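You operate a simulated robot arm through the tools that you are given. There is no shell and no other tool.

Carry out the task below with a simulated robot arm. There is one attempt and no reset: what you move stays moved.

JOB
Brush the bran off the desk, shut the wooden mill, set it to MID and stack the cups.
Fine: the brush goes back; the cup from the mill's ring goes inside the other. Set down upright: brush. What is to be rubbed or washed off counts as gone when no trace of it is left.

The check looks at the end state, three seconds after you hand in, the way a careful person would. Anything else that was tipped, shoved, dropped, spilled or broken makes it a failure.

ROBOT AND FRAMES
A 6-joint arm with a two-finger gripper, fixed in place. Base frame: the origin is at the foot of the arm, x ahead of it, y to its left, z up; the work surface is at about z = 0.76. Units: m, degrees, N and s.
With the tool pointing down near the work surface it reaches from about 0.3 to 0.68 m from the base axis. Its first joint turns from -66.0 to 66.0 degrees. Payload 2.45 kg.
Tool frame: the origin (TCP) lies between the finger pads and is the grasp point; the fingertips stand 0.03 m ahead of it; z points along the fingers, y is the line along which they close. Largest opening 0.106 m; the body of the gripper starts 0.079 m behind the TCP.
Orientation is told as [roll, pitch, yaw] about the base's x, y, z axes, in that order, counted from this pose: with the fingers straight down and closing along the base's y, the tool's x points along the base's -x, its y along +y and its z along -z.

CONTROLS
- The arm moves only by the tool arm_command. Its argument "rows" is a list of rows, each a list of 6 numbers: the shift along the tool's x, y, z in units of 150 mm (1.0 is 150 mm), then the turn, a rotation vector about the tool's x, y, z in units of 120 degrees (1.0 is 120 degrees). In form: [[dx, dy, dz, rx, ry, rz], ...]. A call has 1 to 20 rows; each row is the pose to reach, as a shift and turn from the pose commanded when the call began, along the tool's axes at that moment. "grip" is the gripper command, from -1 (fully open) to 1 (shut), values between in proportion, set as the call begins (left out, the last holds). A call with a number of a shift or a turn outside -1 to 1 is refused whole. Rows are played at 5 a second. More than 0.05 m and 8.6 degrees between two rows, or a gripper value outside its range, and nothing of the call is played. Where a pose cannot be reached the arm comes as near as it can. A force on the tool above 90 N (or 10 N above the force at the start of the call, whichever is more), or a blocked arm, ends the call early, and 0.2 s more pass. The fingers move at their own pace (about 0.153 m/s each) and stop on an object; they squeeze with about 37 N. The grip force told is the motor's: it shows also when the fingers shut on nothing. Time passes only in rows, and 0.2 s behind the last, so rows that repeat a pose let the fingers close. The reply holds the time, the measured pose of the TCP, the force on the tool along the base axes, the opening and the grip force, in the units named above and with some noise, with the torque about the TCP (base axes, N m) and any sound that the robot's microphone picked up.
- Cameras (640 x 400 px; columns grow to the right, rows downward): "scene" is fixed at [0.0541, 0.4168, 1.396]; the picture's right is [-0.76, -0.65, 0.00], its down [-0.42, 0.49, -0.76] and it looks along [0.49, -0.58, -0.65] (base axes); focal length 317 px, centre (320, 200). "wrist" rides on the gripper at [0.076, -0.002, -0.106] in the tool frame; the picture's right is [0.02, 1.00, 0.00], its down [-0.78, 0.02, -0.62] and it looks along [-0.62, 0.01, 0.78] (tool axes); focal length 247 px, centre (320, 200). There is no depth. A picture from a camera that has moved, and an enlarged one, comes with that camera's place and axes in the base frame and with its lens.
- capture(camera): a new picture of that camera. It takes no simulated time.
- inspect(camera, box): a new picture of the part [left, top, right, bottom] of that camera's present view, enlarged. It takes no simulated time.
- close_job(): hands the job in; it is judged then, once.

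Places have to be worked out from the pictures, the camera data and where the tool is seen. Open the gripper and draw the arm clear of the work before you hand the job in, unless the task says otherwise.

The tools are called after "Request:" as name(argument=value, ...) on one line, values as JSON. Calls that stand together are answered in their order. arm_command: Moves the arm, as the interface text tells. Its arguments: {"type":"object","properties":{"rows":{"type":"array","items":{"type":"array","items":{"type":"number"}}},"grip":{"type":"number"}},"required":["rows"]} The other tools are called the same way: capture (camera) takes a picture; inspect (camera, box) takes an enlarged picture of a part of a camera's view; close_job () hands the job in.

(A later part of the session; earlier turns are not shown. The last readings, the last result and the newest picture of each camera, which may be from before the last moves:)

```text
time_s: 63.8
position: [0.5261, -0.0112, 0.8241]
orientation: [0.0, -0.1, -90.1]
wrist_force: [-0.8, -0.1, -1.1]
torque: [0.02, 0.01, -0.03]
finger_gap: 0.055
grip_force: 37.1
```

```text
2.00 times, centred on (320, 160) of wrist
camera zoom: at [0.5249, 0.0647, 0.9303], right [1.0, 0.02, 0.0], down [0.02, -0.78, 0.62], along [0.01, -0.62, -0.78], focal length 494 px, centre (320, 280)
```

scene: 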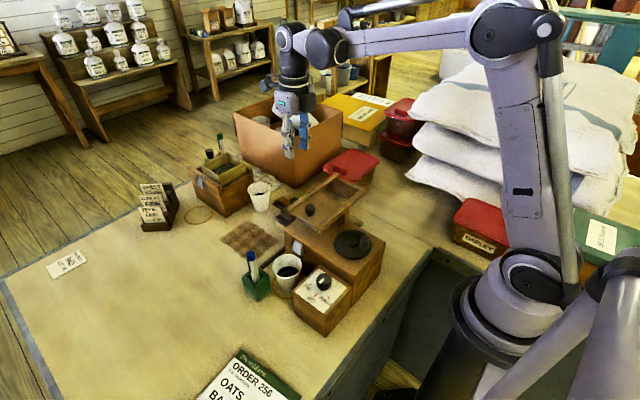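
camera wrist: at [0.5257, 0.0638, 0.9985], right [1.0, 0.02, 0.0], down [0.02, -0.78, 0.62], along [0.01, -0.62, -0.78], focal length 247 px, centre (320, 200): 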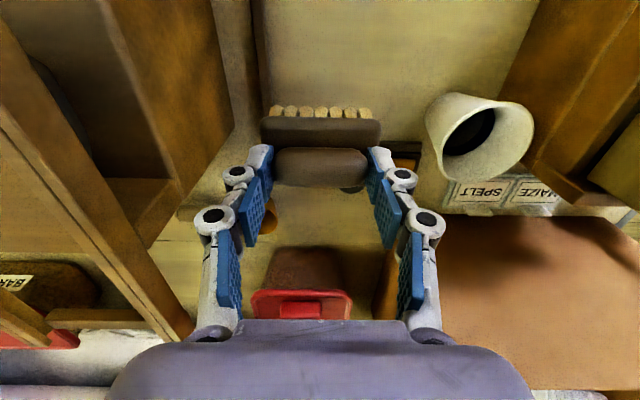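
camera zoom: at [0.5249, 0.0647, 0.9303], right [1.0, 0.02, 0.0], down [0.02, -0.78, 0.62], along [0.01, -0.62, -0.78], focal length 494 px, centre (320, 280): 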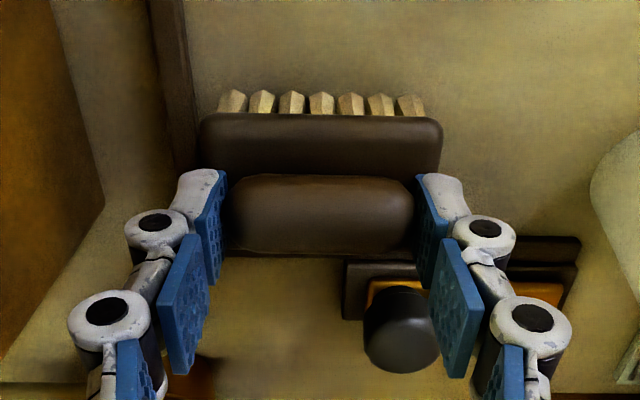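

The brush is back in its original alignment, a few millimetres up. Lowering in fine steps until light contact.

Request:
arm_command(rows=[[0, 0, 0.01, 0, 0, 0], [0, 0, 0.02, 0, 0, 0], [0, 0, 0.02, 0, 0, 0]])

Request:
arm_command(rows=[[0, 0, 0.0033, 0, 0, 0], [0, 0, 0.0067, 0, 0, 0], [0, 0, 0.0067, 0, 0, 0]])

```text
time_s: 64.6
position: [0.5268, -0.0122, 0.8207]
orientation: [0.1, 0.0, -90.1]
wrist_force: [-0.7, -0.6, -0.5]
torque: [0.01, -0.01, 0.04]
finger_gap: 0.0548
grip_force: 36.4
```

```text
time_s: 65.4
position: [0.5285, -0.0117, 0.8189]
orientation: [0.1, -0.1, -90.1]
wrist_force: [-0.3, 0.0, -0.5]
torque: [0.02, 0.01, -0.04]
finger_gap: 0.0548
grip_force: 37.0
```

Request:
arm_command(rows=[[0, 0, 0.0033, 0, 0, 0], [0, 0, 0.0067, 0, 0, 0], [0, 0, 0.0067, 0, 0, 0]])

```text
time_s: 66.2
position: [0.5286, -0.0125, 0.8191]
orientation: [0.1, 0.0, -90.1]
wrist_force: [2.3, -0.6, 12.8]
torque: [0.01, 0.18, 0.02]
finger_gap: 0.0551
grip_force: 37.0
```

Contact is made (~13 N). Opening to release the brush, then rising straight up.

Request:
arm_command(rows=[[0, 0, -0.003, 0, 0, 0], [0, 0, -0.003, 0, 0, 0]])

Request:
arm_command(rows=[[0, 0, 0, 0, 0, 0], [0, 0, 0, 0, 0, 0], [0, 0, 0, 0, 0, 0]], grip=-0.283)

Request:
arm_command(rows=[[0, 0, -0.05, 0, 0, 0], [0, 0, -0.2, 0, 0, 0], [0, 0, -0.45, 0, 0, 0], [0, 0, -0.7, 0, 0, 0], [0, 0, -1.0, 0, 0, 0], [0, 0, -1.0, 0, 0, 0]])

Request:
capture(camera="wrist")

Request:
inspect(camera="scene", box=[200, 160, 340, 270])

```text
time_s: 66.8
position: [0.5275, -0.0121, 0.8208]
orientation: [-0.1, 0.0, -90.0]
wrist_force: [2.2, 0.2, 2.9]
torque: [-0.02, -0.01, 0.02]
finger_gap: 0.055
grip_force: 36.9
```

```text
time_s: 67.6
position: [0.5277, -0.0121, 0.8198]
orientation: [-0.1, -0.1, -90.2]
wrist_force: [-0.8, 0.3, 1.1]
torque: [0.01, 0.01, -0.01]
finger_gap: 0.0682
grip_force: 0.0
```

```text
time_s: 69.0
position: [0.5288, -0.013, 0.9688]
orientation: [0.0, 0.0, -90.1]
wrist_force: [-0.9, -0.6, -0.9]
torque: [0.02, -0.01, 0.0]
finger_gap: 0.0681
grip_force: 0.0
```

```text
taken
camera wrist: at [0.5267, 0.0637, 1.0749], right [1.0, 0.02, 0.0], down [0.02, -0.78, 0.62], along [0.01, -0.62, -0.78], focal length 247 px, centre (320, 200)
```

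wrist: 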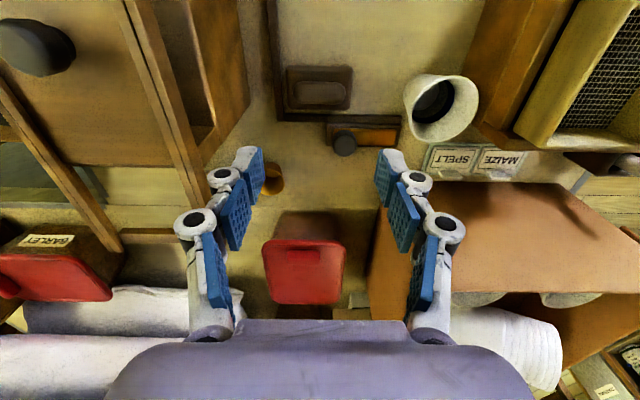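

```text
3.64 times, centred on (270, 215) of scene
camera zoom: at [0.0541, 0.4168, 1.396], right [-0.76, -0.65, 0.0], down [-0.42, 0.49, -0.76], along [0.49, -0.58, -0.65], focal length 1151 px, centre (502, 146)
```

zoom: 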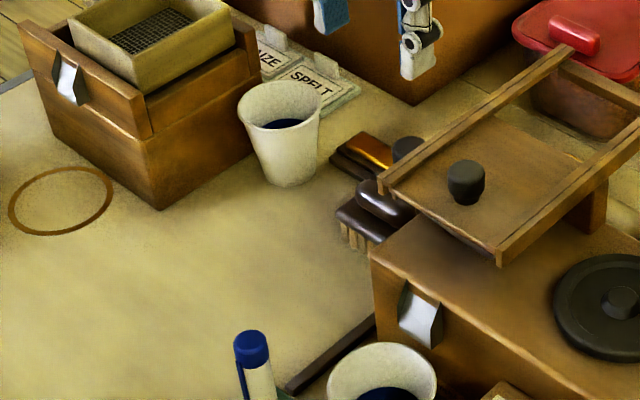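

Brush is back upright and the desk is clean. Now the cups: zooming to measure cup 2 (by the sifter) from here.

Request:
inspect(camera="wrist", box=[360, 40, 520, 160])

Request:
inspect(camera="scene", box=[235, 170, 285, 220])

Request:
inspect(camera="scene", box=[250, 240, 330, 310])

```text
3.33 times, centred on (440, 100) of wrist
camera zoom: at [0.5267, 0.0637, 1.0749], right [1.0, 0.02, 0.0], down [0.02, -0.78, 0.62], along [0.01, -0.62, -0.78], focal length 823 px, centre (-80, 533)
```

zoom: 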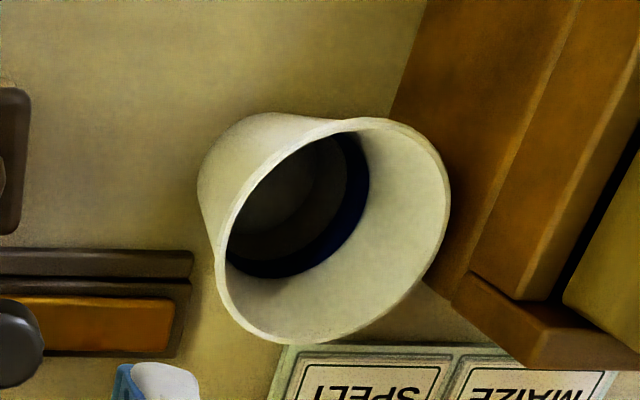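

```text
8.00 times, centred on (260, 195) of scene
camera zoom: at [0.0541, 0.4168, 1.396], right [-0.76, -0.65, 0.0], down [-0.42, 0.49, -0.76], along [0.49, -0.58, -0.65], focal length 2533 px, centre (800, 240)
```

zoom: 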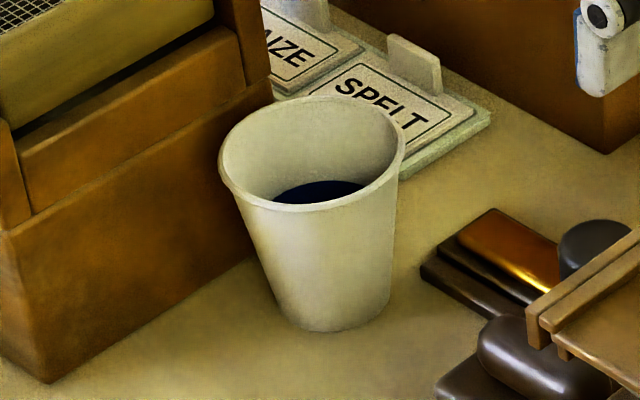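

```text
5.71 times, centred on (290, 275) of scene
camera zoom: at [0.0541, 0.4168, 1.396], right [-0.76, -0.65, 0.0], down [-0.42, 0.49, -0.76], along [0.49, -0.58, -0.65], focal length 1809 px, centre (491, -229)
```

zoom: 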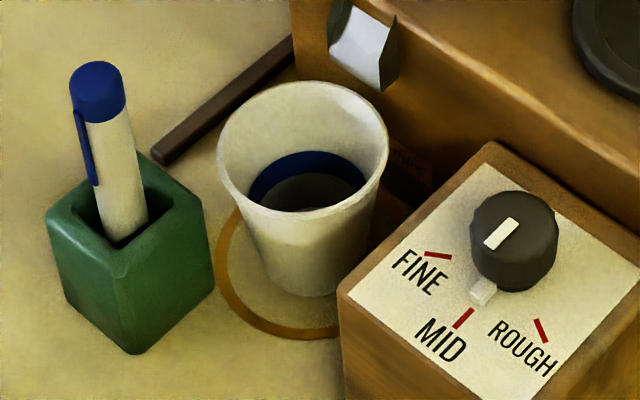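

The dial, lid, brush and bran are done. For accurate stacking I'll hover over cup 2 with the gripper and measure it at close range in the tool frame.

Request:
arm_command(rows=[[0, 0.26, 0, 0, 0, 0], [0, 0.52, 0, 0, 0, 0], [-0.013, 0.775, 0, 0, 0, 0], [-0.013, 0.775, 0.125, 0, 0, 0], [-0.013, 0.775, 0.125, 0, 0, 0]])

Request:
capture(camera="wrist")

Request:
inspect(camera="wrist", box=[240, 60, 400, 200])

Request:
capture(camera="scene")

```text
time_s: 70.2
position: [0.6429, -0.0142, 0.9507]
orientation: [0.1, -0.1, -90.1]
wrist_force: [0.2, -0.2, 0.3]
torque: [0.01, 0.0, 0.02]
finger_gap: 0.0675
grip_force: 0.0
```

```text
taken
camera wrist: at [0.6418, 0.0629, 1.0571], right [1.0, 0.02, 0.0], down [0.02, -0.78, 0.62], along [0.01, -0.62, -0.78], focal length 247 px, centre (320, 200)
```

wrist: 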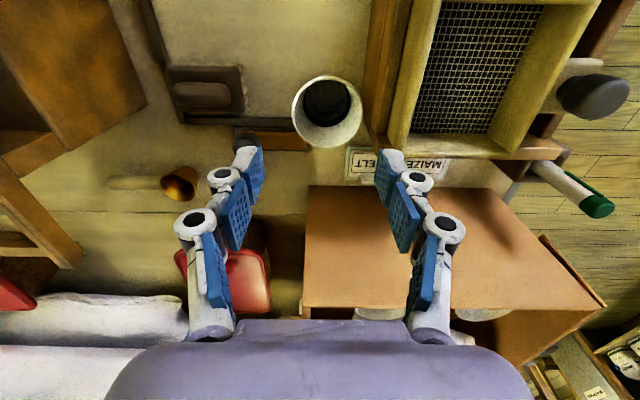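

```text
2.86 times, centred on (320, 130) of wrist
camera zoom: at [0.6418, 0.0629, 1.0571], right [1.0, 0.02, 0.0], down [0.02, -0.78, 0.62], along [0.01, -0.62, -0.78], focal length 706 px, centre (320, 400)
```

zoom: 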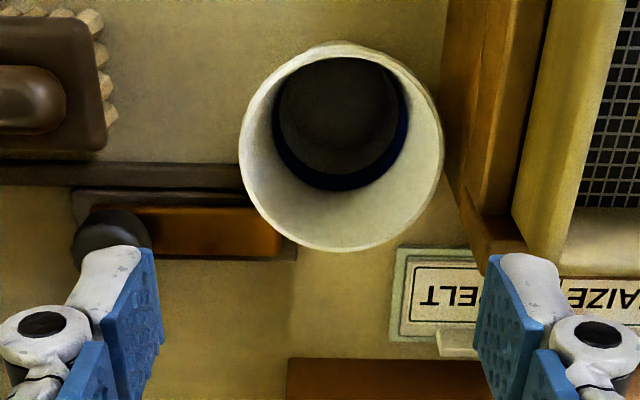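

```text
taken
```

scene: 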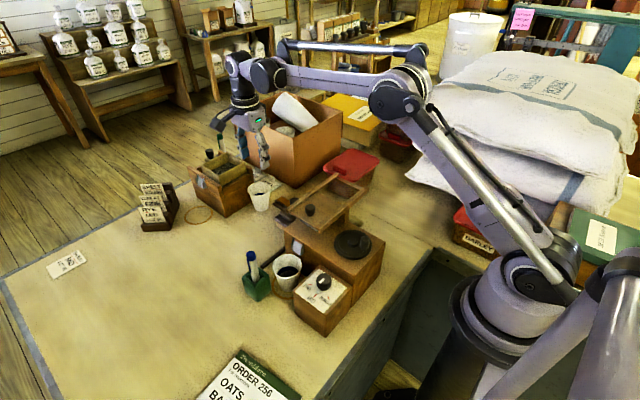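

Cup 2's rim centre works out to about (0.649, -0.0155), rim z≈0.828. Rising and moving over cup 1 to measure it the same way.

Request:
arm_command(rows=[[0, 0, -0.33, 0, 0, 0], [0.157, -0.15, -0.33, 0, 0, 0], [0.313, -0.3, -0.33, 0, 0, 0], [0.47, -0.45, -0.33, 0, 0, 0], [0.627, -0.6, -0.33, 0, 0, 0], [0.783, -0.75, -0.33, 0, 0, 0], [0.94, -0.9, -0.33, 0, 0, 0], [0.94, -0.9, -0.33, 0, 0, 0]])

Request:
arm_command(rows=[[0, -0.25, 0, 0, 0, 0], [0, -0.5, 0, 0, 0, 0], [0, -0.76, 0, 0, 0, 0], [0, -0.76, 0.3, 0, 0, 0], [0, -0.76, 0.3, 0, 0, 0]], grip=-0.75)

Request:
capture(camera="wrist")

Request:
inspect(camera="wrist", box=[240, 60, 400, 200])

Request:
inspect(camera="scene", box=[240, 200, 360, 320])

```text
time_s: 72.0
position: [0.5076, 0.1284, 1.0005]
orientation: [0.0, -0.1, -90.2]
wrist_force: [0.4, -0.3, 1.1]
torque: [0.03, -0.03, 0.0]
finger_gap: 0.068
grip_force: 0.1
```

```text
time_s: 73.2
position: [0.3949, 0.128, 0.9564]
orientation: [0.0, 0.0, -90.1]
wrist_force: [0.6, -0.4, 0.5]
torque: [0.01, -0.02, 0.01]
finger_gap: 0.0929
grip_force: 0.1
```

```text
taken
camera wrist: at [0.3923, 0.2046, 1.0619], right [1.0, 0.02, 0.0], down [0.02, -0.78, 0.62], along [0.01, -0.62, -0.78], focal length 247 px, centre (320, 200)
```

wrist: 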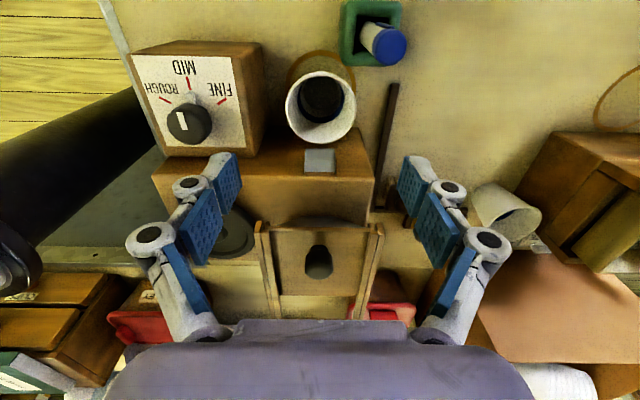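

```text
2.86 times, centred on (320, 130) of wrist
camera zoom: at [0.3923, 0.2046, 1.0619], right [1.0, 0.02, 0.0], down [0.02, -0.78, 0.62], along [0.01, -0.62, -0.78], focal length 706 px, centre (320, 400)
```

zoom: 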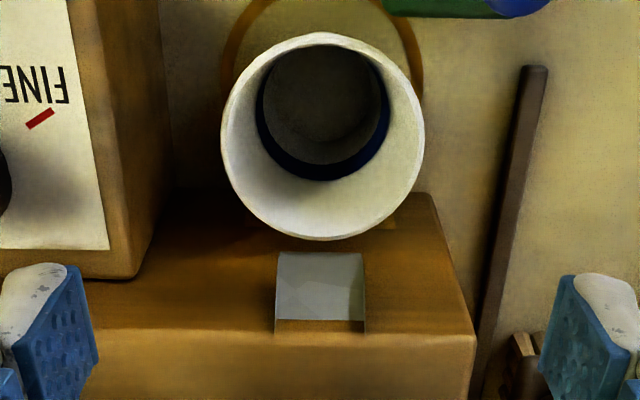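

```text
3.33 times, centred on (300, 260) of scene
camera zoom: at [0.0541, 0.4168, 1.396], right [-0.76, -0.65, 0.0], down [-0.42, 0.49, -0.76], along [0.49, -0.58, -0.65], focal length 1056 px, centre (387, 0)
```

zoom: 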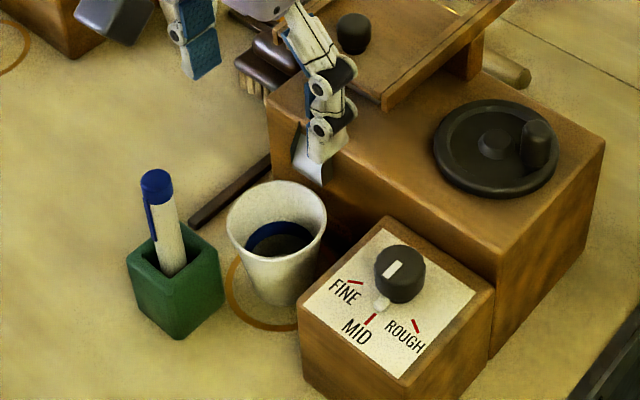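

Cup 1's rim is centred right under the tool at (0.3945, 0.128). Narrowing the opening to 0.082 to clear the dial box, and descending so the tips sit ~10 mm below the rim.

Request:
arm_command(rows=[[0, -0.003, 0, 0, 0, 0], [0, -0.003, 0.2, 0, 0, 0], [0, -0.003, 0.4, 0, 0, 0], [0, -0.003, 0.55, 0, 0, 0], [0, -0.003, 0.55, 0, 0, 0]], grip=-0.547)

Request:
inspect(camera="wrist", box=[220, 60, 420, 260])

Request:
inspect(camera="scene", box=[240, 200, 360, 320])

```text
time_s: 74.4
position: [0.3929, 0.128, 0.8737]
orientation: [0.0, -0.1, -90.0]
wrist_force: [-0.5, -0.3, 0.5]
torque: [0.0, -0.02, 0.02]
finger_gap: 0.0821
grip_force: 0.1
```

```text
2.00 times, centred on (320, 160) of wrist
camera zoom: at [0.3924, 0.2048, 0.9806], right [1.0, 0.02, 0.0], down [0.02, -0.78, 0.62], along [0.01, -0.62, -0.78], focal length 494 px, centre (320, 280)
```

zoom: 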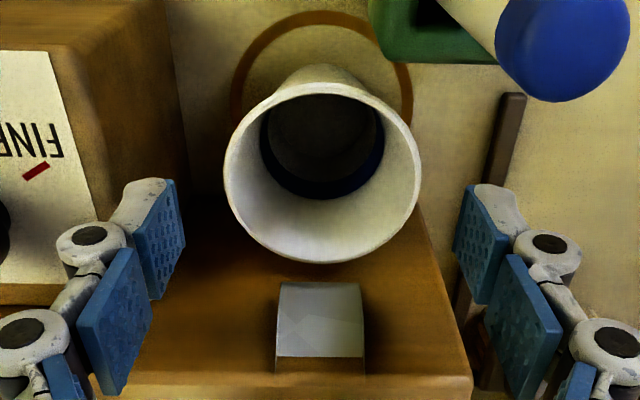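

```text
3.33 times, centred on (300, 260) of scene
camera zoom: at [0.0541, 0.4168, 1.396], right [-0.76, -0.65, 0.0], down [-0.42, 0.49, -0.76], along [0.49, -0.58, -0.65], focal length 1056 px, centre (387, 0)
```

zoom: 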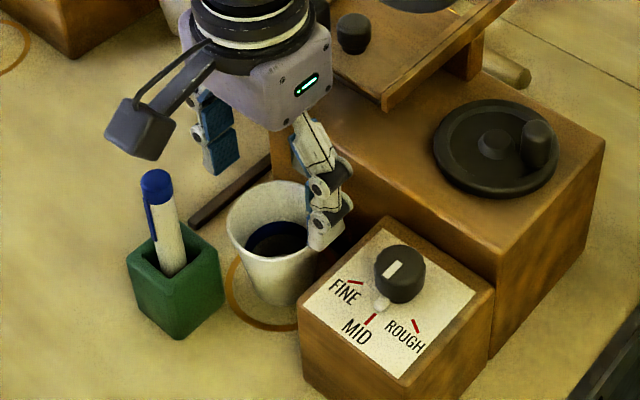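

Cup is centred between the fingers, and everything clears. Lowering the final 26 mm, then closing on the rim.

Request:
arm_command(rows=[[0, 0, 0.09, 0, 0, 0], [0, 0, 0.171, 0, 0, 0], [0, 0, 0.171, 0, 0, 0]])

Request:
inspect(camera="wrist", box=[220, 60, 420, 260])

Request:
inspect(camera="scene", box=[240, 220, 340, 310])

```text
time_s: 75.2
position: [0.3942, 0.1274, 0.848]
orientation: [0.0, 0.1, -90.1]
wrist_force: [-1.0, -0.4, -1.8]
torque: [-0.01, 0.02, 0.03]
finger_gap: 0.0821
grip_force: 0.0
```

```text
2.00 times, centred on (320, 160) of wrist
camera zoom: at [0.3926, 0.2036, 0.9543], right [1.0, 0.02, 0.0], down [0.02, -0.78, 0.62], along [0.01, -0.62, -0.78], focal length 494 px, centre (320, 280)
```

zoom: 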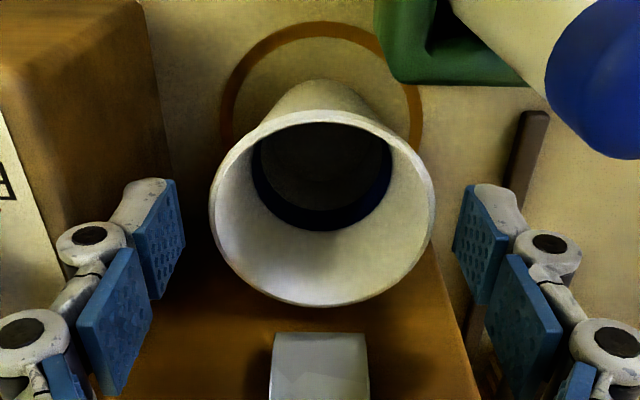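

```text
4.44 times, centred on (290, 265) of scene
camera zoom: at [0.0541, 0.4168, 1.396], right [-0.76, -0.65, 0.0], down [-0.42, 0.49, -0.76], along [0.49, -0.58, -0.65], focal length 1407 px, centre (453, -89)
```

zoom: 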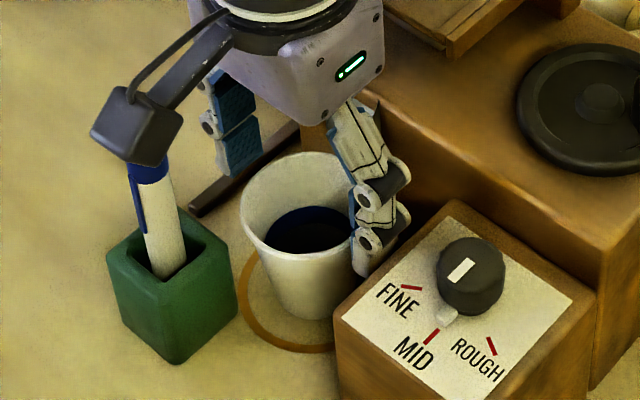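

Aligned. Closing gently (target opening ~0.056) on the cup's rim.

Request:
arm_command(rows=[[0, 0, 0, 0, 0, 0], [0, 0, 0, 0, 0, 0], [0, 0, 0, 0, 0, 0]], grip=-0.05)

Request:
inspect(camera="wrist", box=[220, 60, 420, 260])

```text
time_s: 76.0
position: [0.3928, 0.1266, 0.848]
orientation: [0.2, 0.0, -90.0]
wrist_force: [1.1, 1.3, 8.1]
torque: [0.08, -0.19, -0.01]
finger_gap: 0.0577
grip_force: 37.1
```

```text
2.00 times, centred on (320, 160) of wrist
camera zoom: at [0.3927, 0.2039, 0.9546], right [1.0, 0.02, 0.0], down [0.02, -0.78, 0.62], along [0.01, -0.62, -0.78], focal length 494 px, centre (320, 280)
```

zoom: 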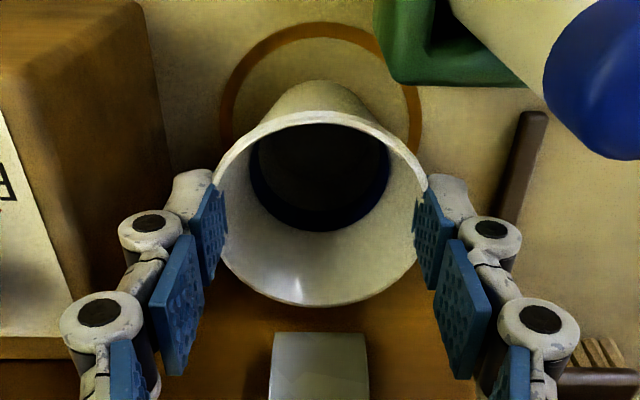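

The grip holds at 0.058 m. Before lifting, I'll check the clearance between the cup rim and the mill's chute and the marker holder.

Request:
inspect(camera="wrist", box=[280, 120, 360, 210])

Request:
inspect(camera="scene", box=[270, 230, 330, 280])

Request:
inspect(camera="wrist", box=[300, 40, 400, 120])

```text
4.44 times, centred on (320, 165) of wrist
camera zoom: at [0.3927, 0.2039, 0.9546], right [1.0, 0.02, 0.0], down [0.02, -0.78, 0.62], along [0.01, -0.62, -0.78], focal length 1098 px, centre (320, 356)
```

zoom: 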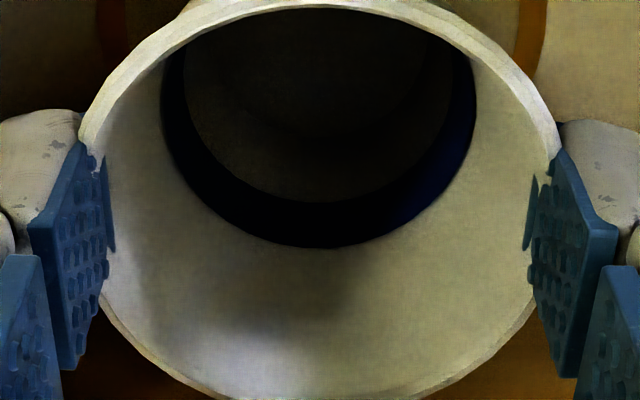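

```text
8.00 times, centred on (300, 255) of scene
camera zoom: at [0.054, 0.4168, 1.396], right [-0.76, -0.65, 0.0], down [-0.42, 0.49, -0.76], along [0.49, -0.58, -0.65], focal length 2533 px, centre (480, -240)
```

zoom: 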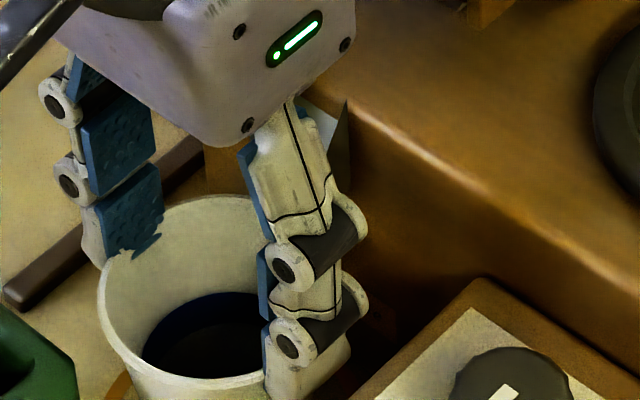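

```text
5.00 times, centred on (350, 80) of wrist
camera zoom: at [0.3927, 0.2039, 0.9546], right [1.0, 0.02, 0.0], down [0.02, -0.78, 0.62], along [0.01, -0.62, -0.78], focal length 1235 px, centre (170, 800)
```

zoom: 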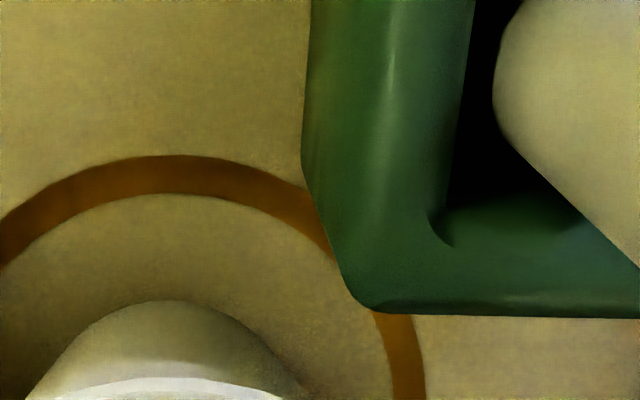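

The chute tip sits about 11 mm above the rim right at the cup's back edge, and the holder corner is close on the other side. I'll lift with a small shift (+4 mm y, -3 mm x) to pass both, then go straight up.

Request:
arm_command(rows=[[0.013, -0.01, -0.015, 0, 0, 0], [0.027, -0.02, -0.035, 0, 0, 0], [0.027, -0.02, -0.1, 0, 0, 0], [0.027, -0.02, -0.2, 0, 0, 0], [0.027, -0.02, -0.2, 0, 0, 0]])

Request:
inspect(camera="wrist", box=[220, 60, 420, 260])

Request:
inspect(camera="scene", box=[240, 220, 340, 310])

```text
time_s: 77.2
position: [0.3908, 0.1305, 0.8779]
orientation: [0.0, 0.0, -90.1]
wrist_force: [0.5, -1.1, 0.3]
torque: [-0.01, -0.02, -0.03]
finger_gap: 0.0567
grip_force: 37.2
```

```text
2.00 times, centred on (320, 160) of wrist
camera zoom: at [0.3882, 0.2075, 0.984], right [1.0, 0.02, 0.0], down [0.02, -0.78, 0.62], along [0.01, -0.62, -0.78], focal length 494 px, centre (320, 280)
```

zoom: 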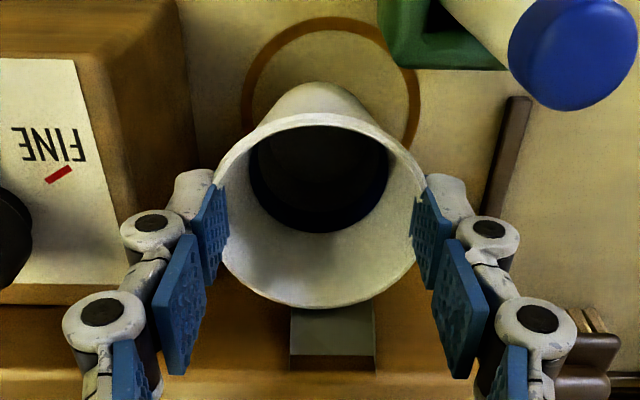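

```text
4.44 times, centred on (290, 265) of scene
camera zoom: at [0.0541, 0.4168, 1.396], right [-0.76, -0.65, 0.0], down [-0.42, 0.49, -0.76], along [0.49, -0.58, -0.65], focal length 1407 px, centre (453, -89)
```

zoom: 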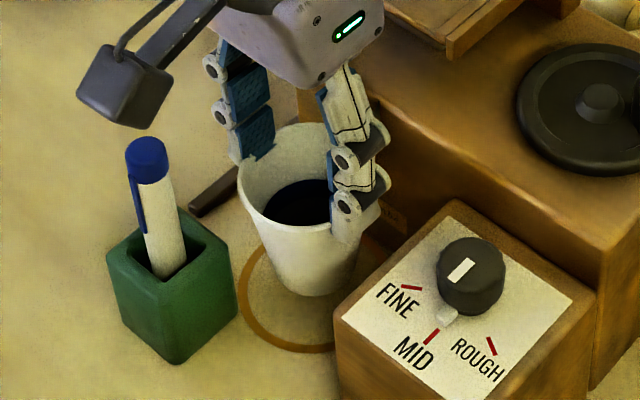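

Cup 1 is held securely and clear of chute and holder. Tightening the hold slightly, lifting to z≈0.965, then moving +x first to go around the hopper corner.

Request:
arm_command(rows=[[0, 0, -0.15, 0, 0, 0], [0, 0, -0.35, 0, 0, 0], [0, 0, -0.58, 0, 0, 0], [0, 0.15, -0.58, 0, 0, 0], [0, 0.35, -0.58, 0, 0, 0], [0, 0.55, -0.58, 0, 0, 0], [0, 0.75, -0.58, 0, 0, 0], [0, 0.9, -0.58, 0, 0, 0], [0, 0.9, -0.58, 0, 0, 0]], grip=0.15)

Request:
capture(camera="scene")

Request:
inspect(camera="wrist", box=[220, 60, 420, 260])

```text
time_s: 79.2
position: [0.5256, 0.1287, 0.9639]
orientation: [0.1, 0.0, -90.1]
wrist_force: [-0.4, 0.5, 0.2]
torque: [0.01, 0.0, -0.01]
finger_gap: 0.0566
grip_force: 37.1
```

```text
taken
```

scene: 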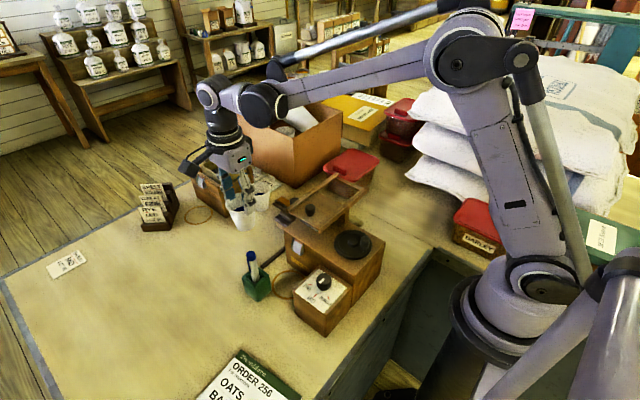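

```text
2.00 times, centred on (320, 160) of wrist
camera zoom: at [0.5236, 0.2058, 1.0691], right [1.0, 0.02, 0.0], down [0.02, -0.78, 0.62], along [0.01, -0.62, -0.78], focal length 494 px, centre (320, 280)
```

zoom: 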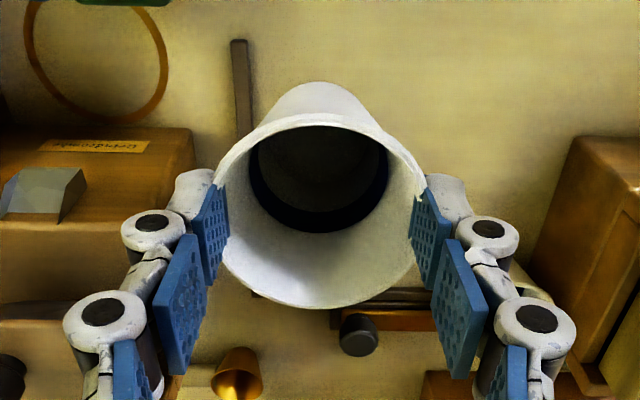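

Cup stays firmly held. Moving diagonally to hover above cup 2.

Request:
arm_command(rows=[[-0.14, 0.117, 0, 0, 0, 0], [-0.28, 0.235, 0, 0, 0, 0], [-0.42, 0.352, 0, 0, 0, 0], [-0.56, 0.47, 0, 0, 0, 0], [-0.7, 0.587, 0, 0, 0, 0], [-0.84, 0.705, 0, 0, 0, 0], [-0.975, 0.822, 0, 0, 0, 0], [-0.975, 0.822, 0, 0, 0, 0]])

Request:
capture(camera="wrist")

Request:
inspect(camera="wrist", box=[240, 60, 400, 200])

Request:
inspect(camera="scene", box=[210, 140, 310, 230])

```text
time_s: 81.0
position: [0.6468, -0.0145, 0.9639]
orientation: [0.0, 0.0, -89.9]
wrist_force: [0.2, -0.1, -0.5]
torque: [-0.01, -0.02, 0.01]
finger_gap: 0.0563
grip_force: 37.4
```

```text
taken
camera wrist: at [0.6458, 0.0621, 1.0703], right [1.0, 0.02, 0.0], down [0.02, -0.78, 0.62], along [0.01, -0.62, -0.78], focal length 247 px, centre (320, 200)
```

wrist: 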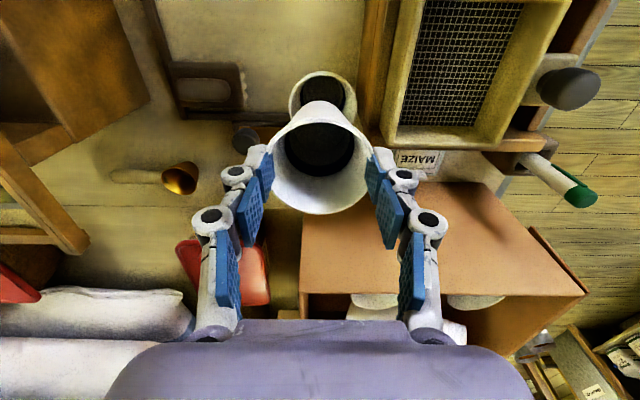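

```text
2.86 times, centred on (320, 130) of wrist
camera zoom: at [0.6458, 0.0621, 1.0703], right [1.0, 0.02, 0.0], down [0.02, -0.78, 0.62], along [0.01, -0.62, -0.78], focal length 706 px, centre (320, 400)
```

zoom: 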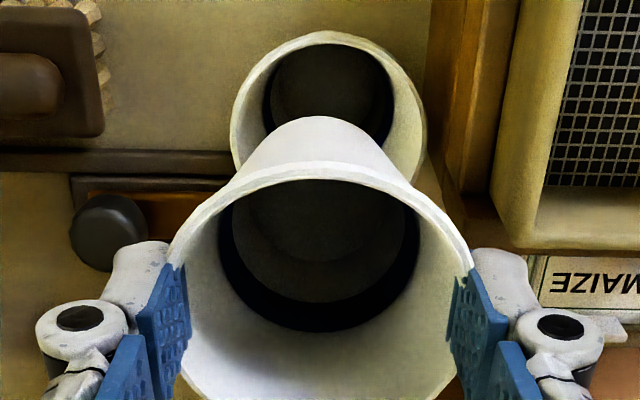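

```text
4.44 times, centred on (260, 185) of scene
camera zoom: at [0.0541, 0.4168, 1.396], right [-0.76, -0.65, 0.0], down [-0.42, 0.49, -0.76], along [0.49, -0.58, -0.65], focal length 1407 px, centre (587, 267)
```

zoom: 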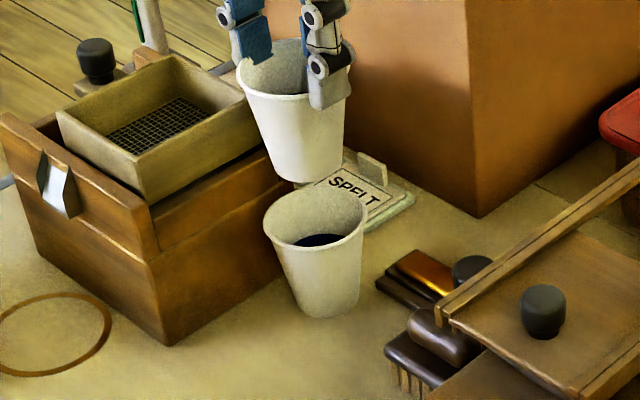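

Cup 1 is nearly aligned over cup 2, but with fingers along x the +x finger would pass within a few mm of the sifter. I'll rotate the gripper to yaw 0° at this height so the fingers straddle along y, then re-measure.

Request:
arm_command(rows=[[0, 0, 0, 0, 0, -0.0625], [0, 0, 0, 0, 0, -0.125], [0, 0, 0, 0, 0, -0.1875], [0, 0, 0, 0, 0, -0.25], [0, 0, 0, 0, 0, -0.3125], [0, 0, 0, 0, 0, -0.375], [0, 0, 0, 0, 0, -0.4375], [0, 0, 0, 0, 0, -0.5], [0, 0, 0, 0, 0, -0.5625], [0, 0, 0, 0, 0, -0.625], [0, 0, 0, 0, 0, -0.6875], [0, 0, 0, 0, 0, -0.75], [0, 0, 0, 0, 0, -0.75]])

Request:
capture(camera="wrist")

Request:
inspect(camera="wrist", box=[240, 40, 400, 180])

Request:
inspect(camera="scene", box=[210, 140, 310, 230])

```text
time_s: 83.8
position: [0.6505, -0.0159, 0.9632]
orientation: [0.0, 0.0, 0.0]
wrist_force: [0.4, -0.4, 0.4]
torque: [0.0, -0.03, -0.01]
finger_gap: 0.056
grip_force: 36.9
```

```text
taken
camera wrist: at [0.5727, -0.0171, 1.0702], right [-0.02, 1.0, 0.0], down [0.78, 0.02, 0.62], along [0.62, 0.01, -0.78], focal length 247 px, centre (320, 200)
```

wrist: 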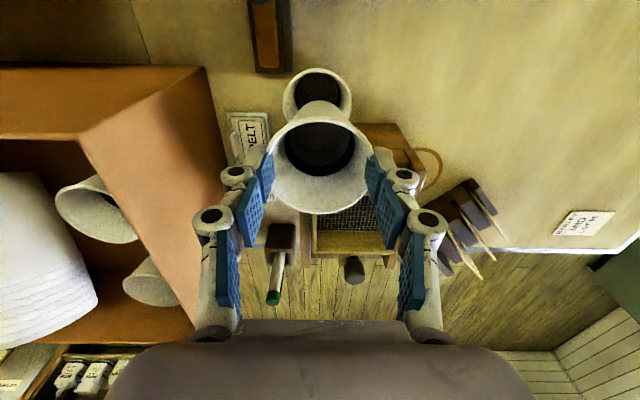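

```text
2.86 times, centred on (320, 110) of wrist
camera zoom: at [0.5727, -0.0171, 1.0702], right [-0.02, 1.0, 0.0], down [0.78, 0.02, 0.62], along [0.62, 0.01, -0.78], focal length 706 px, centre (320, 457)
```

zoom: 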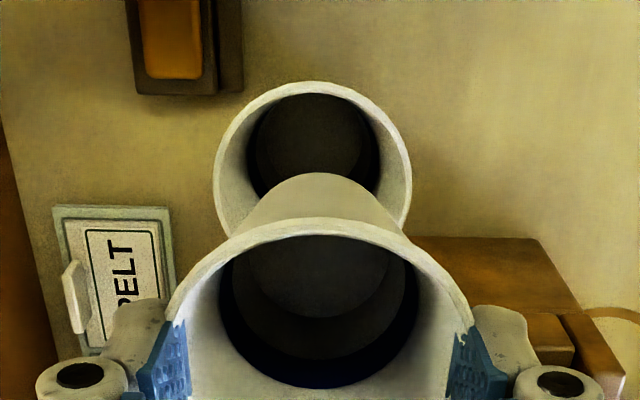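

```text
4.44 times, centred on (260, 185) of scene
camera zoom: at [0.0541, 0.4168, 1.396], right [-0.76, -0.65, 0.0], down [-0.42, 0.49, -0.76], along [0.49, -0.58, -0.65], focal length 1407 px, centre (587, 267)
```

zoom: 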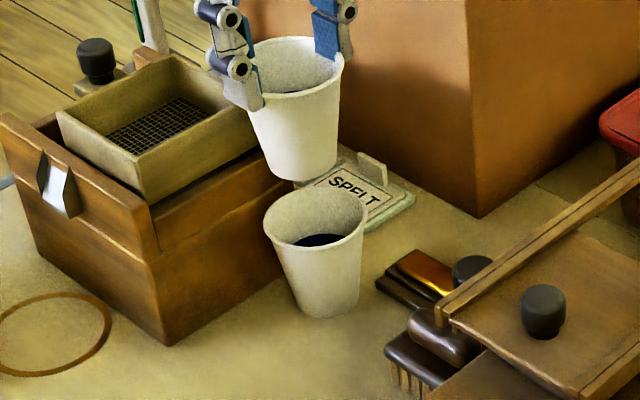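

Using rim edge projections, cup 2 sits only ~2 mm in -y (and ~0.5 mm in -x) from cup 1's axis. Correcting that and lowering until cup 1's base is at cup 2's rim level for a check.

Request:
arm_command(rows=[[0.003, -0.0133, 0, 0, 0, 0], [0.003, -0.0133, 0.12, 0, 0, 0], [0.003, -0.0133, 0.25, 0, 0, 0], [0.003, -0.0133, 0.25, 0, 0, 0]])

Request:
inspect(camera="wrist", box=[240, 40, 400, 180])

Request:
inspect(camera="scene", box=[225, 150, 295, 220])

```text
time_s: 84.8
position: [0.6472, -0.0176, 0.9261]
orientation: [0.0, 0.0, -0.1]
wrist_force: [-0.8, -0.2, -0.6]
torque: [0.02, -0.04, 0.01]
finger_gap: 0.0562
grip_force: 37.4
```

```text
2.86 times, centred on (320, 110) of wrist
camera zoom: at [0.5714, -0.0193, 1.0326], right [-0.02, 1.0, 0.0], down [0.78, 0.02, 0.62], along [0.62, 0.01, -0.78], focal length 706 px, centre (320, 457)
```

zoom: 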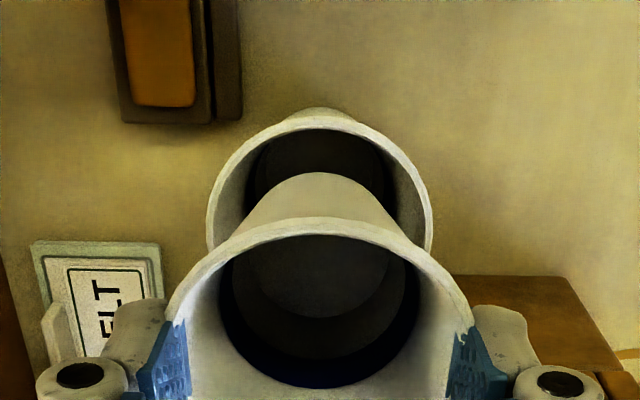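

```text
5.71 times, centred on (260, 185) of scene
camera zoom: at [0.0541, 0.4168, 1.396], right [-0.76, -0.65, 0.0], down [-0.42, 0.49, -0.76], along [0.49, -0.58, -0.65], focal length 1809 px, centre (663, 286)
```

zoom: 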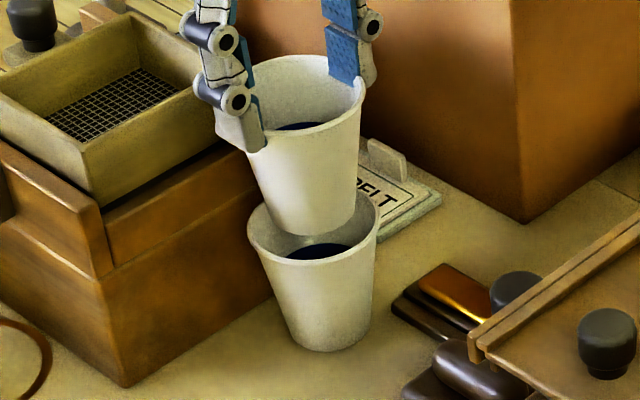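

Both views show cup 1 centred over cup 2's mouth. Lowering into the cup in steps while watching the force.

Request:
arm_command(rows=[[0, 0, 0.06, 0, 0, 0], [0, 0, 0.12, 0, 0, 0], [0, 0, 0.18, 0, 0, 0], [0, 0, 0.24, 0, 0, 0], [0, 0, 0.24, 0, 0, 0]])

Request:
inspect(camera="wrist", box=[240, 40, 400, 180])

Request:
inspect(camera="scene", box=[225, 150, 295, 220])

```text
time_s: 86.0
position: [0.6487, -0.0176, 0.8907]
orientation: [0.0, -0.1, 0.0]
wrist_force: [0.0, 0.2, 0.0]
torque: [0.02, -0.02, 0.0]
finger_gap: 0.0561
grip_force: 36.8
```

```text
2.86 times, centred on (320, 110) of wrist
camera zoom: at [0.5721, -0.0188, 0.9968], right [-0.02, 1.0, 0.0], down [0.78, 0.02, 0.62], along [0.62, 0.01, -0.78], focal length 706 px, centre (320, 457)
```

zoom: 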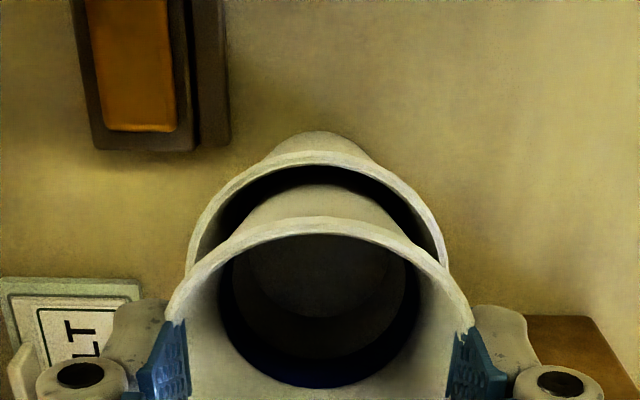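

```text
5.71 times, centred on (260, 185) of scene
camera zoom: at [0.0541, 0.4168, 1.396], right [-0.76, -0.65, 0.0], down [-0.42, 0.49, -0.76], along [0.49, -0.58, -0.65], focal length 1809 px, centre (663, 286)
```

zoom: 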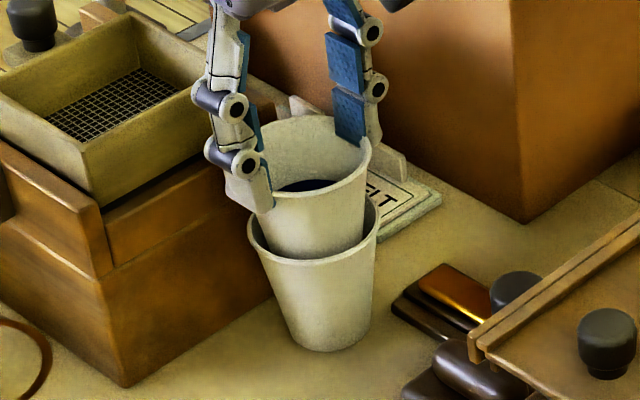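

Cup 1 is inside cup 2 with no contact force. Continuing down in small steps, keeping the fingertips above cup 2's rim.

Request:
arm_command(rows=[[0, 0, 0.03, 0, 0, 0], [0, 0, 0.06, 0, 0, 0], [0, 0, 0.09, 0, 0, 0], [0, 0, 0.12, 0, 0, 0], [0, 0, 0.12, 0, 0, 0]])

Request:
inspect(camera="scene", box=[225, 160, 295, 220])

Request:
inspect(camera="wrist", box=[240, 40, 400, 180])

```text
time_s: 87.2
position: [0.649, -0.0176, 0.8727]
orientation: [0.0, -0.1, -0.1]
wrist_force: [1.7, 0.7, 23.2]
torque: [0.0, 0.06, 0.0]
finger_gap: 0.0543
grip_force: 37.2
```

```text
6.67 times, centred on (260, 190) of scene
camera zoom: at [0.0536, 0.4169, 1.3961], right [-0.76, -0.65, 0.0], down [-0.42, 0.49, -0.76], along [0.49, -0.58, -0.65], focal length 2111 px, centre (720, 267)
```

zoom: 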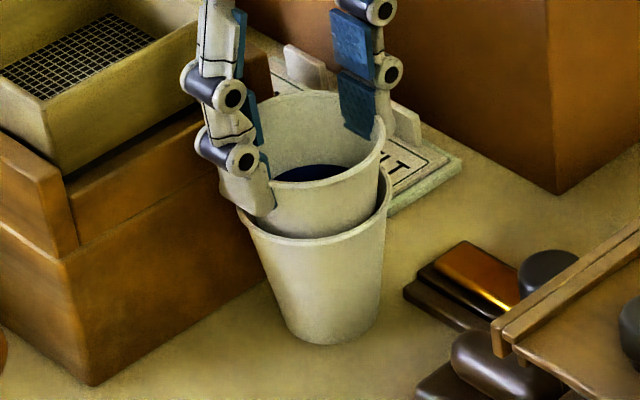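

```text
2.86 times, centred on (320, 110) of wrist
camera zoom: at [0.5721, -0.0193, 0.9786], right [-0.02, 1.0, 0.0], down [0.78, 0.02, 0.62], along [0.62, 0.01, -0.78], focal length 706 px, centre (320, 457)
```

zoom: 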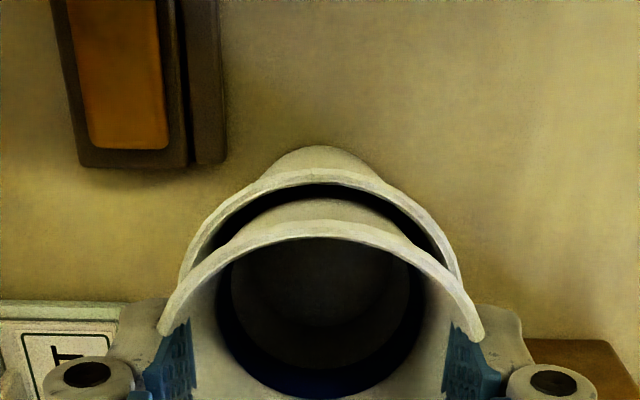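

Cup 1 has seated against cup 2 (23 N up-force). Easing up 1 mm, then opening the fingers.

Request:
arm_command(rows=[[0, 0, -0.006, 0, 0, 0], [0, 0, -0.006, 0, 0, 0]])

Request:
arm_command(rows=[[0, 0, 0, 0, 0, 0], [0, 0, 0, 0, 0, 0], [0, 0, 0, 0, 0, 0]], grip=-0.55)

Request:
inspect(camera="scene", box=[225, 160, 295, 220])

Request:
inspect(camera="wrist", box=[240, 40, 400, 180])

```text
time_s: 87.8
position: [0.6491, -0.0176, 0.8733]
orientation: [0.0, 0.0, -0.1]
wrist_force: [0.2, 0.2, 4.7]
torque: [-0.06, 0.04, -0.02]
finger_gap: 0.0538
grip_force: 36.9
```

```text
time_s: 88.6
position: [0.6488, -0.0176, 0.8728]
orientation: [0.0, -0.1, -0.1]
wrist_force: [0.1, 0.6, 0.0]
torque: [0.0, 0.04, -0.01]
finger_gap: 0.0822
grip_force: 0.0
```

```text
6.67 times, centred on (260, 190) of scene
camera zoom: at [0.0541, 0.4168, 1.396], right [-0.76, -0.65, 0.0], down [-0.42, 0.49, -0.76], along [0.49, -0.58, -0.65], focal length 2111 px, centre (720, 267)
```

zoom: 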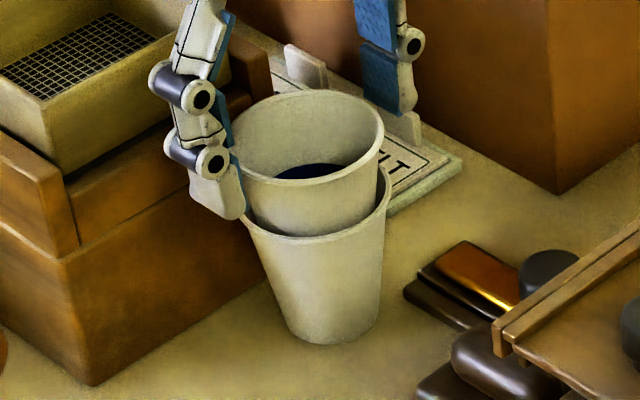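

```text
2.86 times, centred on (320, 110) of wrist
camera zoom: at [0.5721, -0.019, 0.9794], right [-0.02, 1.0, 0.0], down [0.78, 0.02, 0.62], along [0.62, 0.01, -0.78], focal length 706 px, centre (320, 457)
```

zoom: 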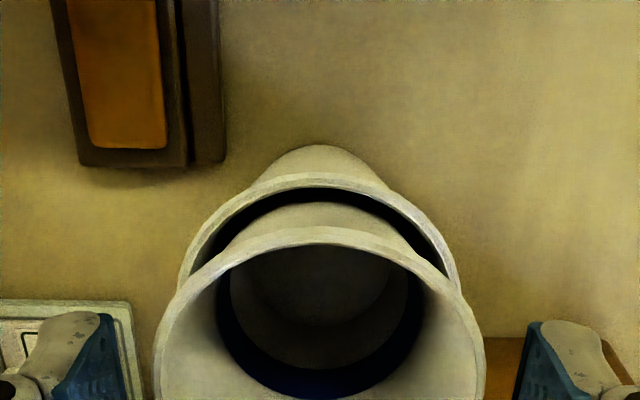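

Cup 1 sits nested and upright in cup 2. Rising straight up and checking.

Request:
arm_command(rows=[[0, 0, -0.05, 0, 0, 0], [0, 0, -0.2, 0, 0, 0], [0, 0, -0.45, 0, 0, 0], [0, 0, -0.7, 0, 0, 0], [0, 0, -0.95, 0, 0, 0], [0, 0, -0.95, 0, 0, 0]])

Request:
inspect(camera="scene", box=[225, 160, 295, 220])

Request:
inspect(camera="wrist", box=[240, 40, 400, 180])

```text
time_s: 90.0
position: [0.6496, -0.0185, 1.0152]
orientation: [-0.1, 0.1, -0.1]
wrist_force: [0.1, 0.0, -0.3]
torque: [0.03, 0.01, -0.02]
finger_gap: 0.0823
grip_force: 0.1
```

```text
6.67 times, centred on (260, 190) of scene
camera zoom: at [0.0541, 0.4168, 1.396], right [-0.76, -0.65, 0.0], down [-0.42, 0.49, -0.76], along [0.49, -0.58, -0.65], focal length 2111 px, centre (720, 267)
```

zoom: 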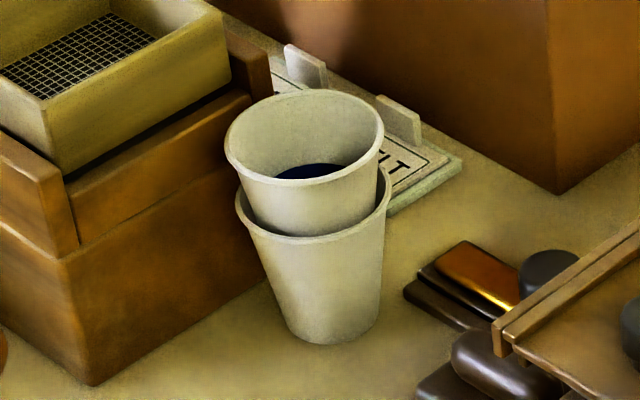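

```text
2.86 times, centred on (320, 110) of wrist
camera zoom: at [0.5729, -0.0196, 1.1215], right [-0.02, 1.0, 0.0], down [0.78, 0.02, 0.62], along [0.62, 0.01, -0.78], focal length 706 px, centre (320, 457)
```

zoom: 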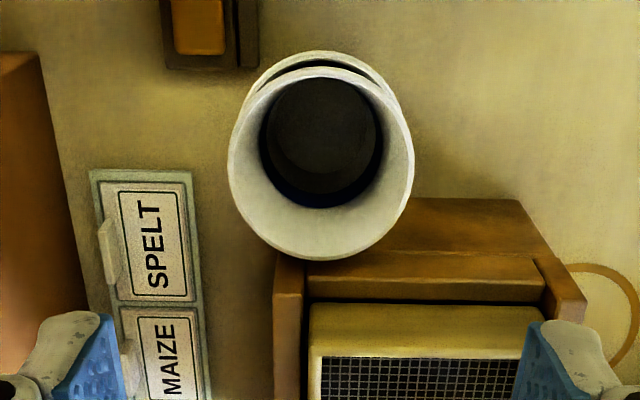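

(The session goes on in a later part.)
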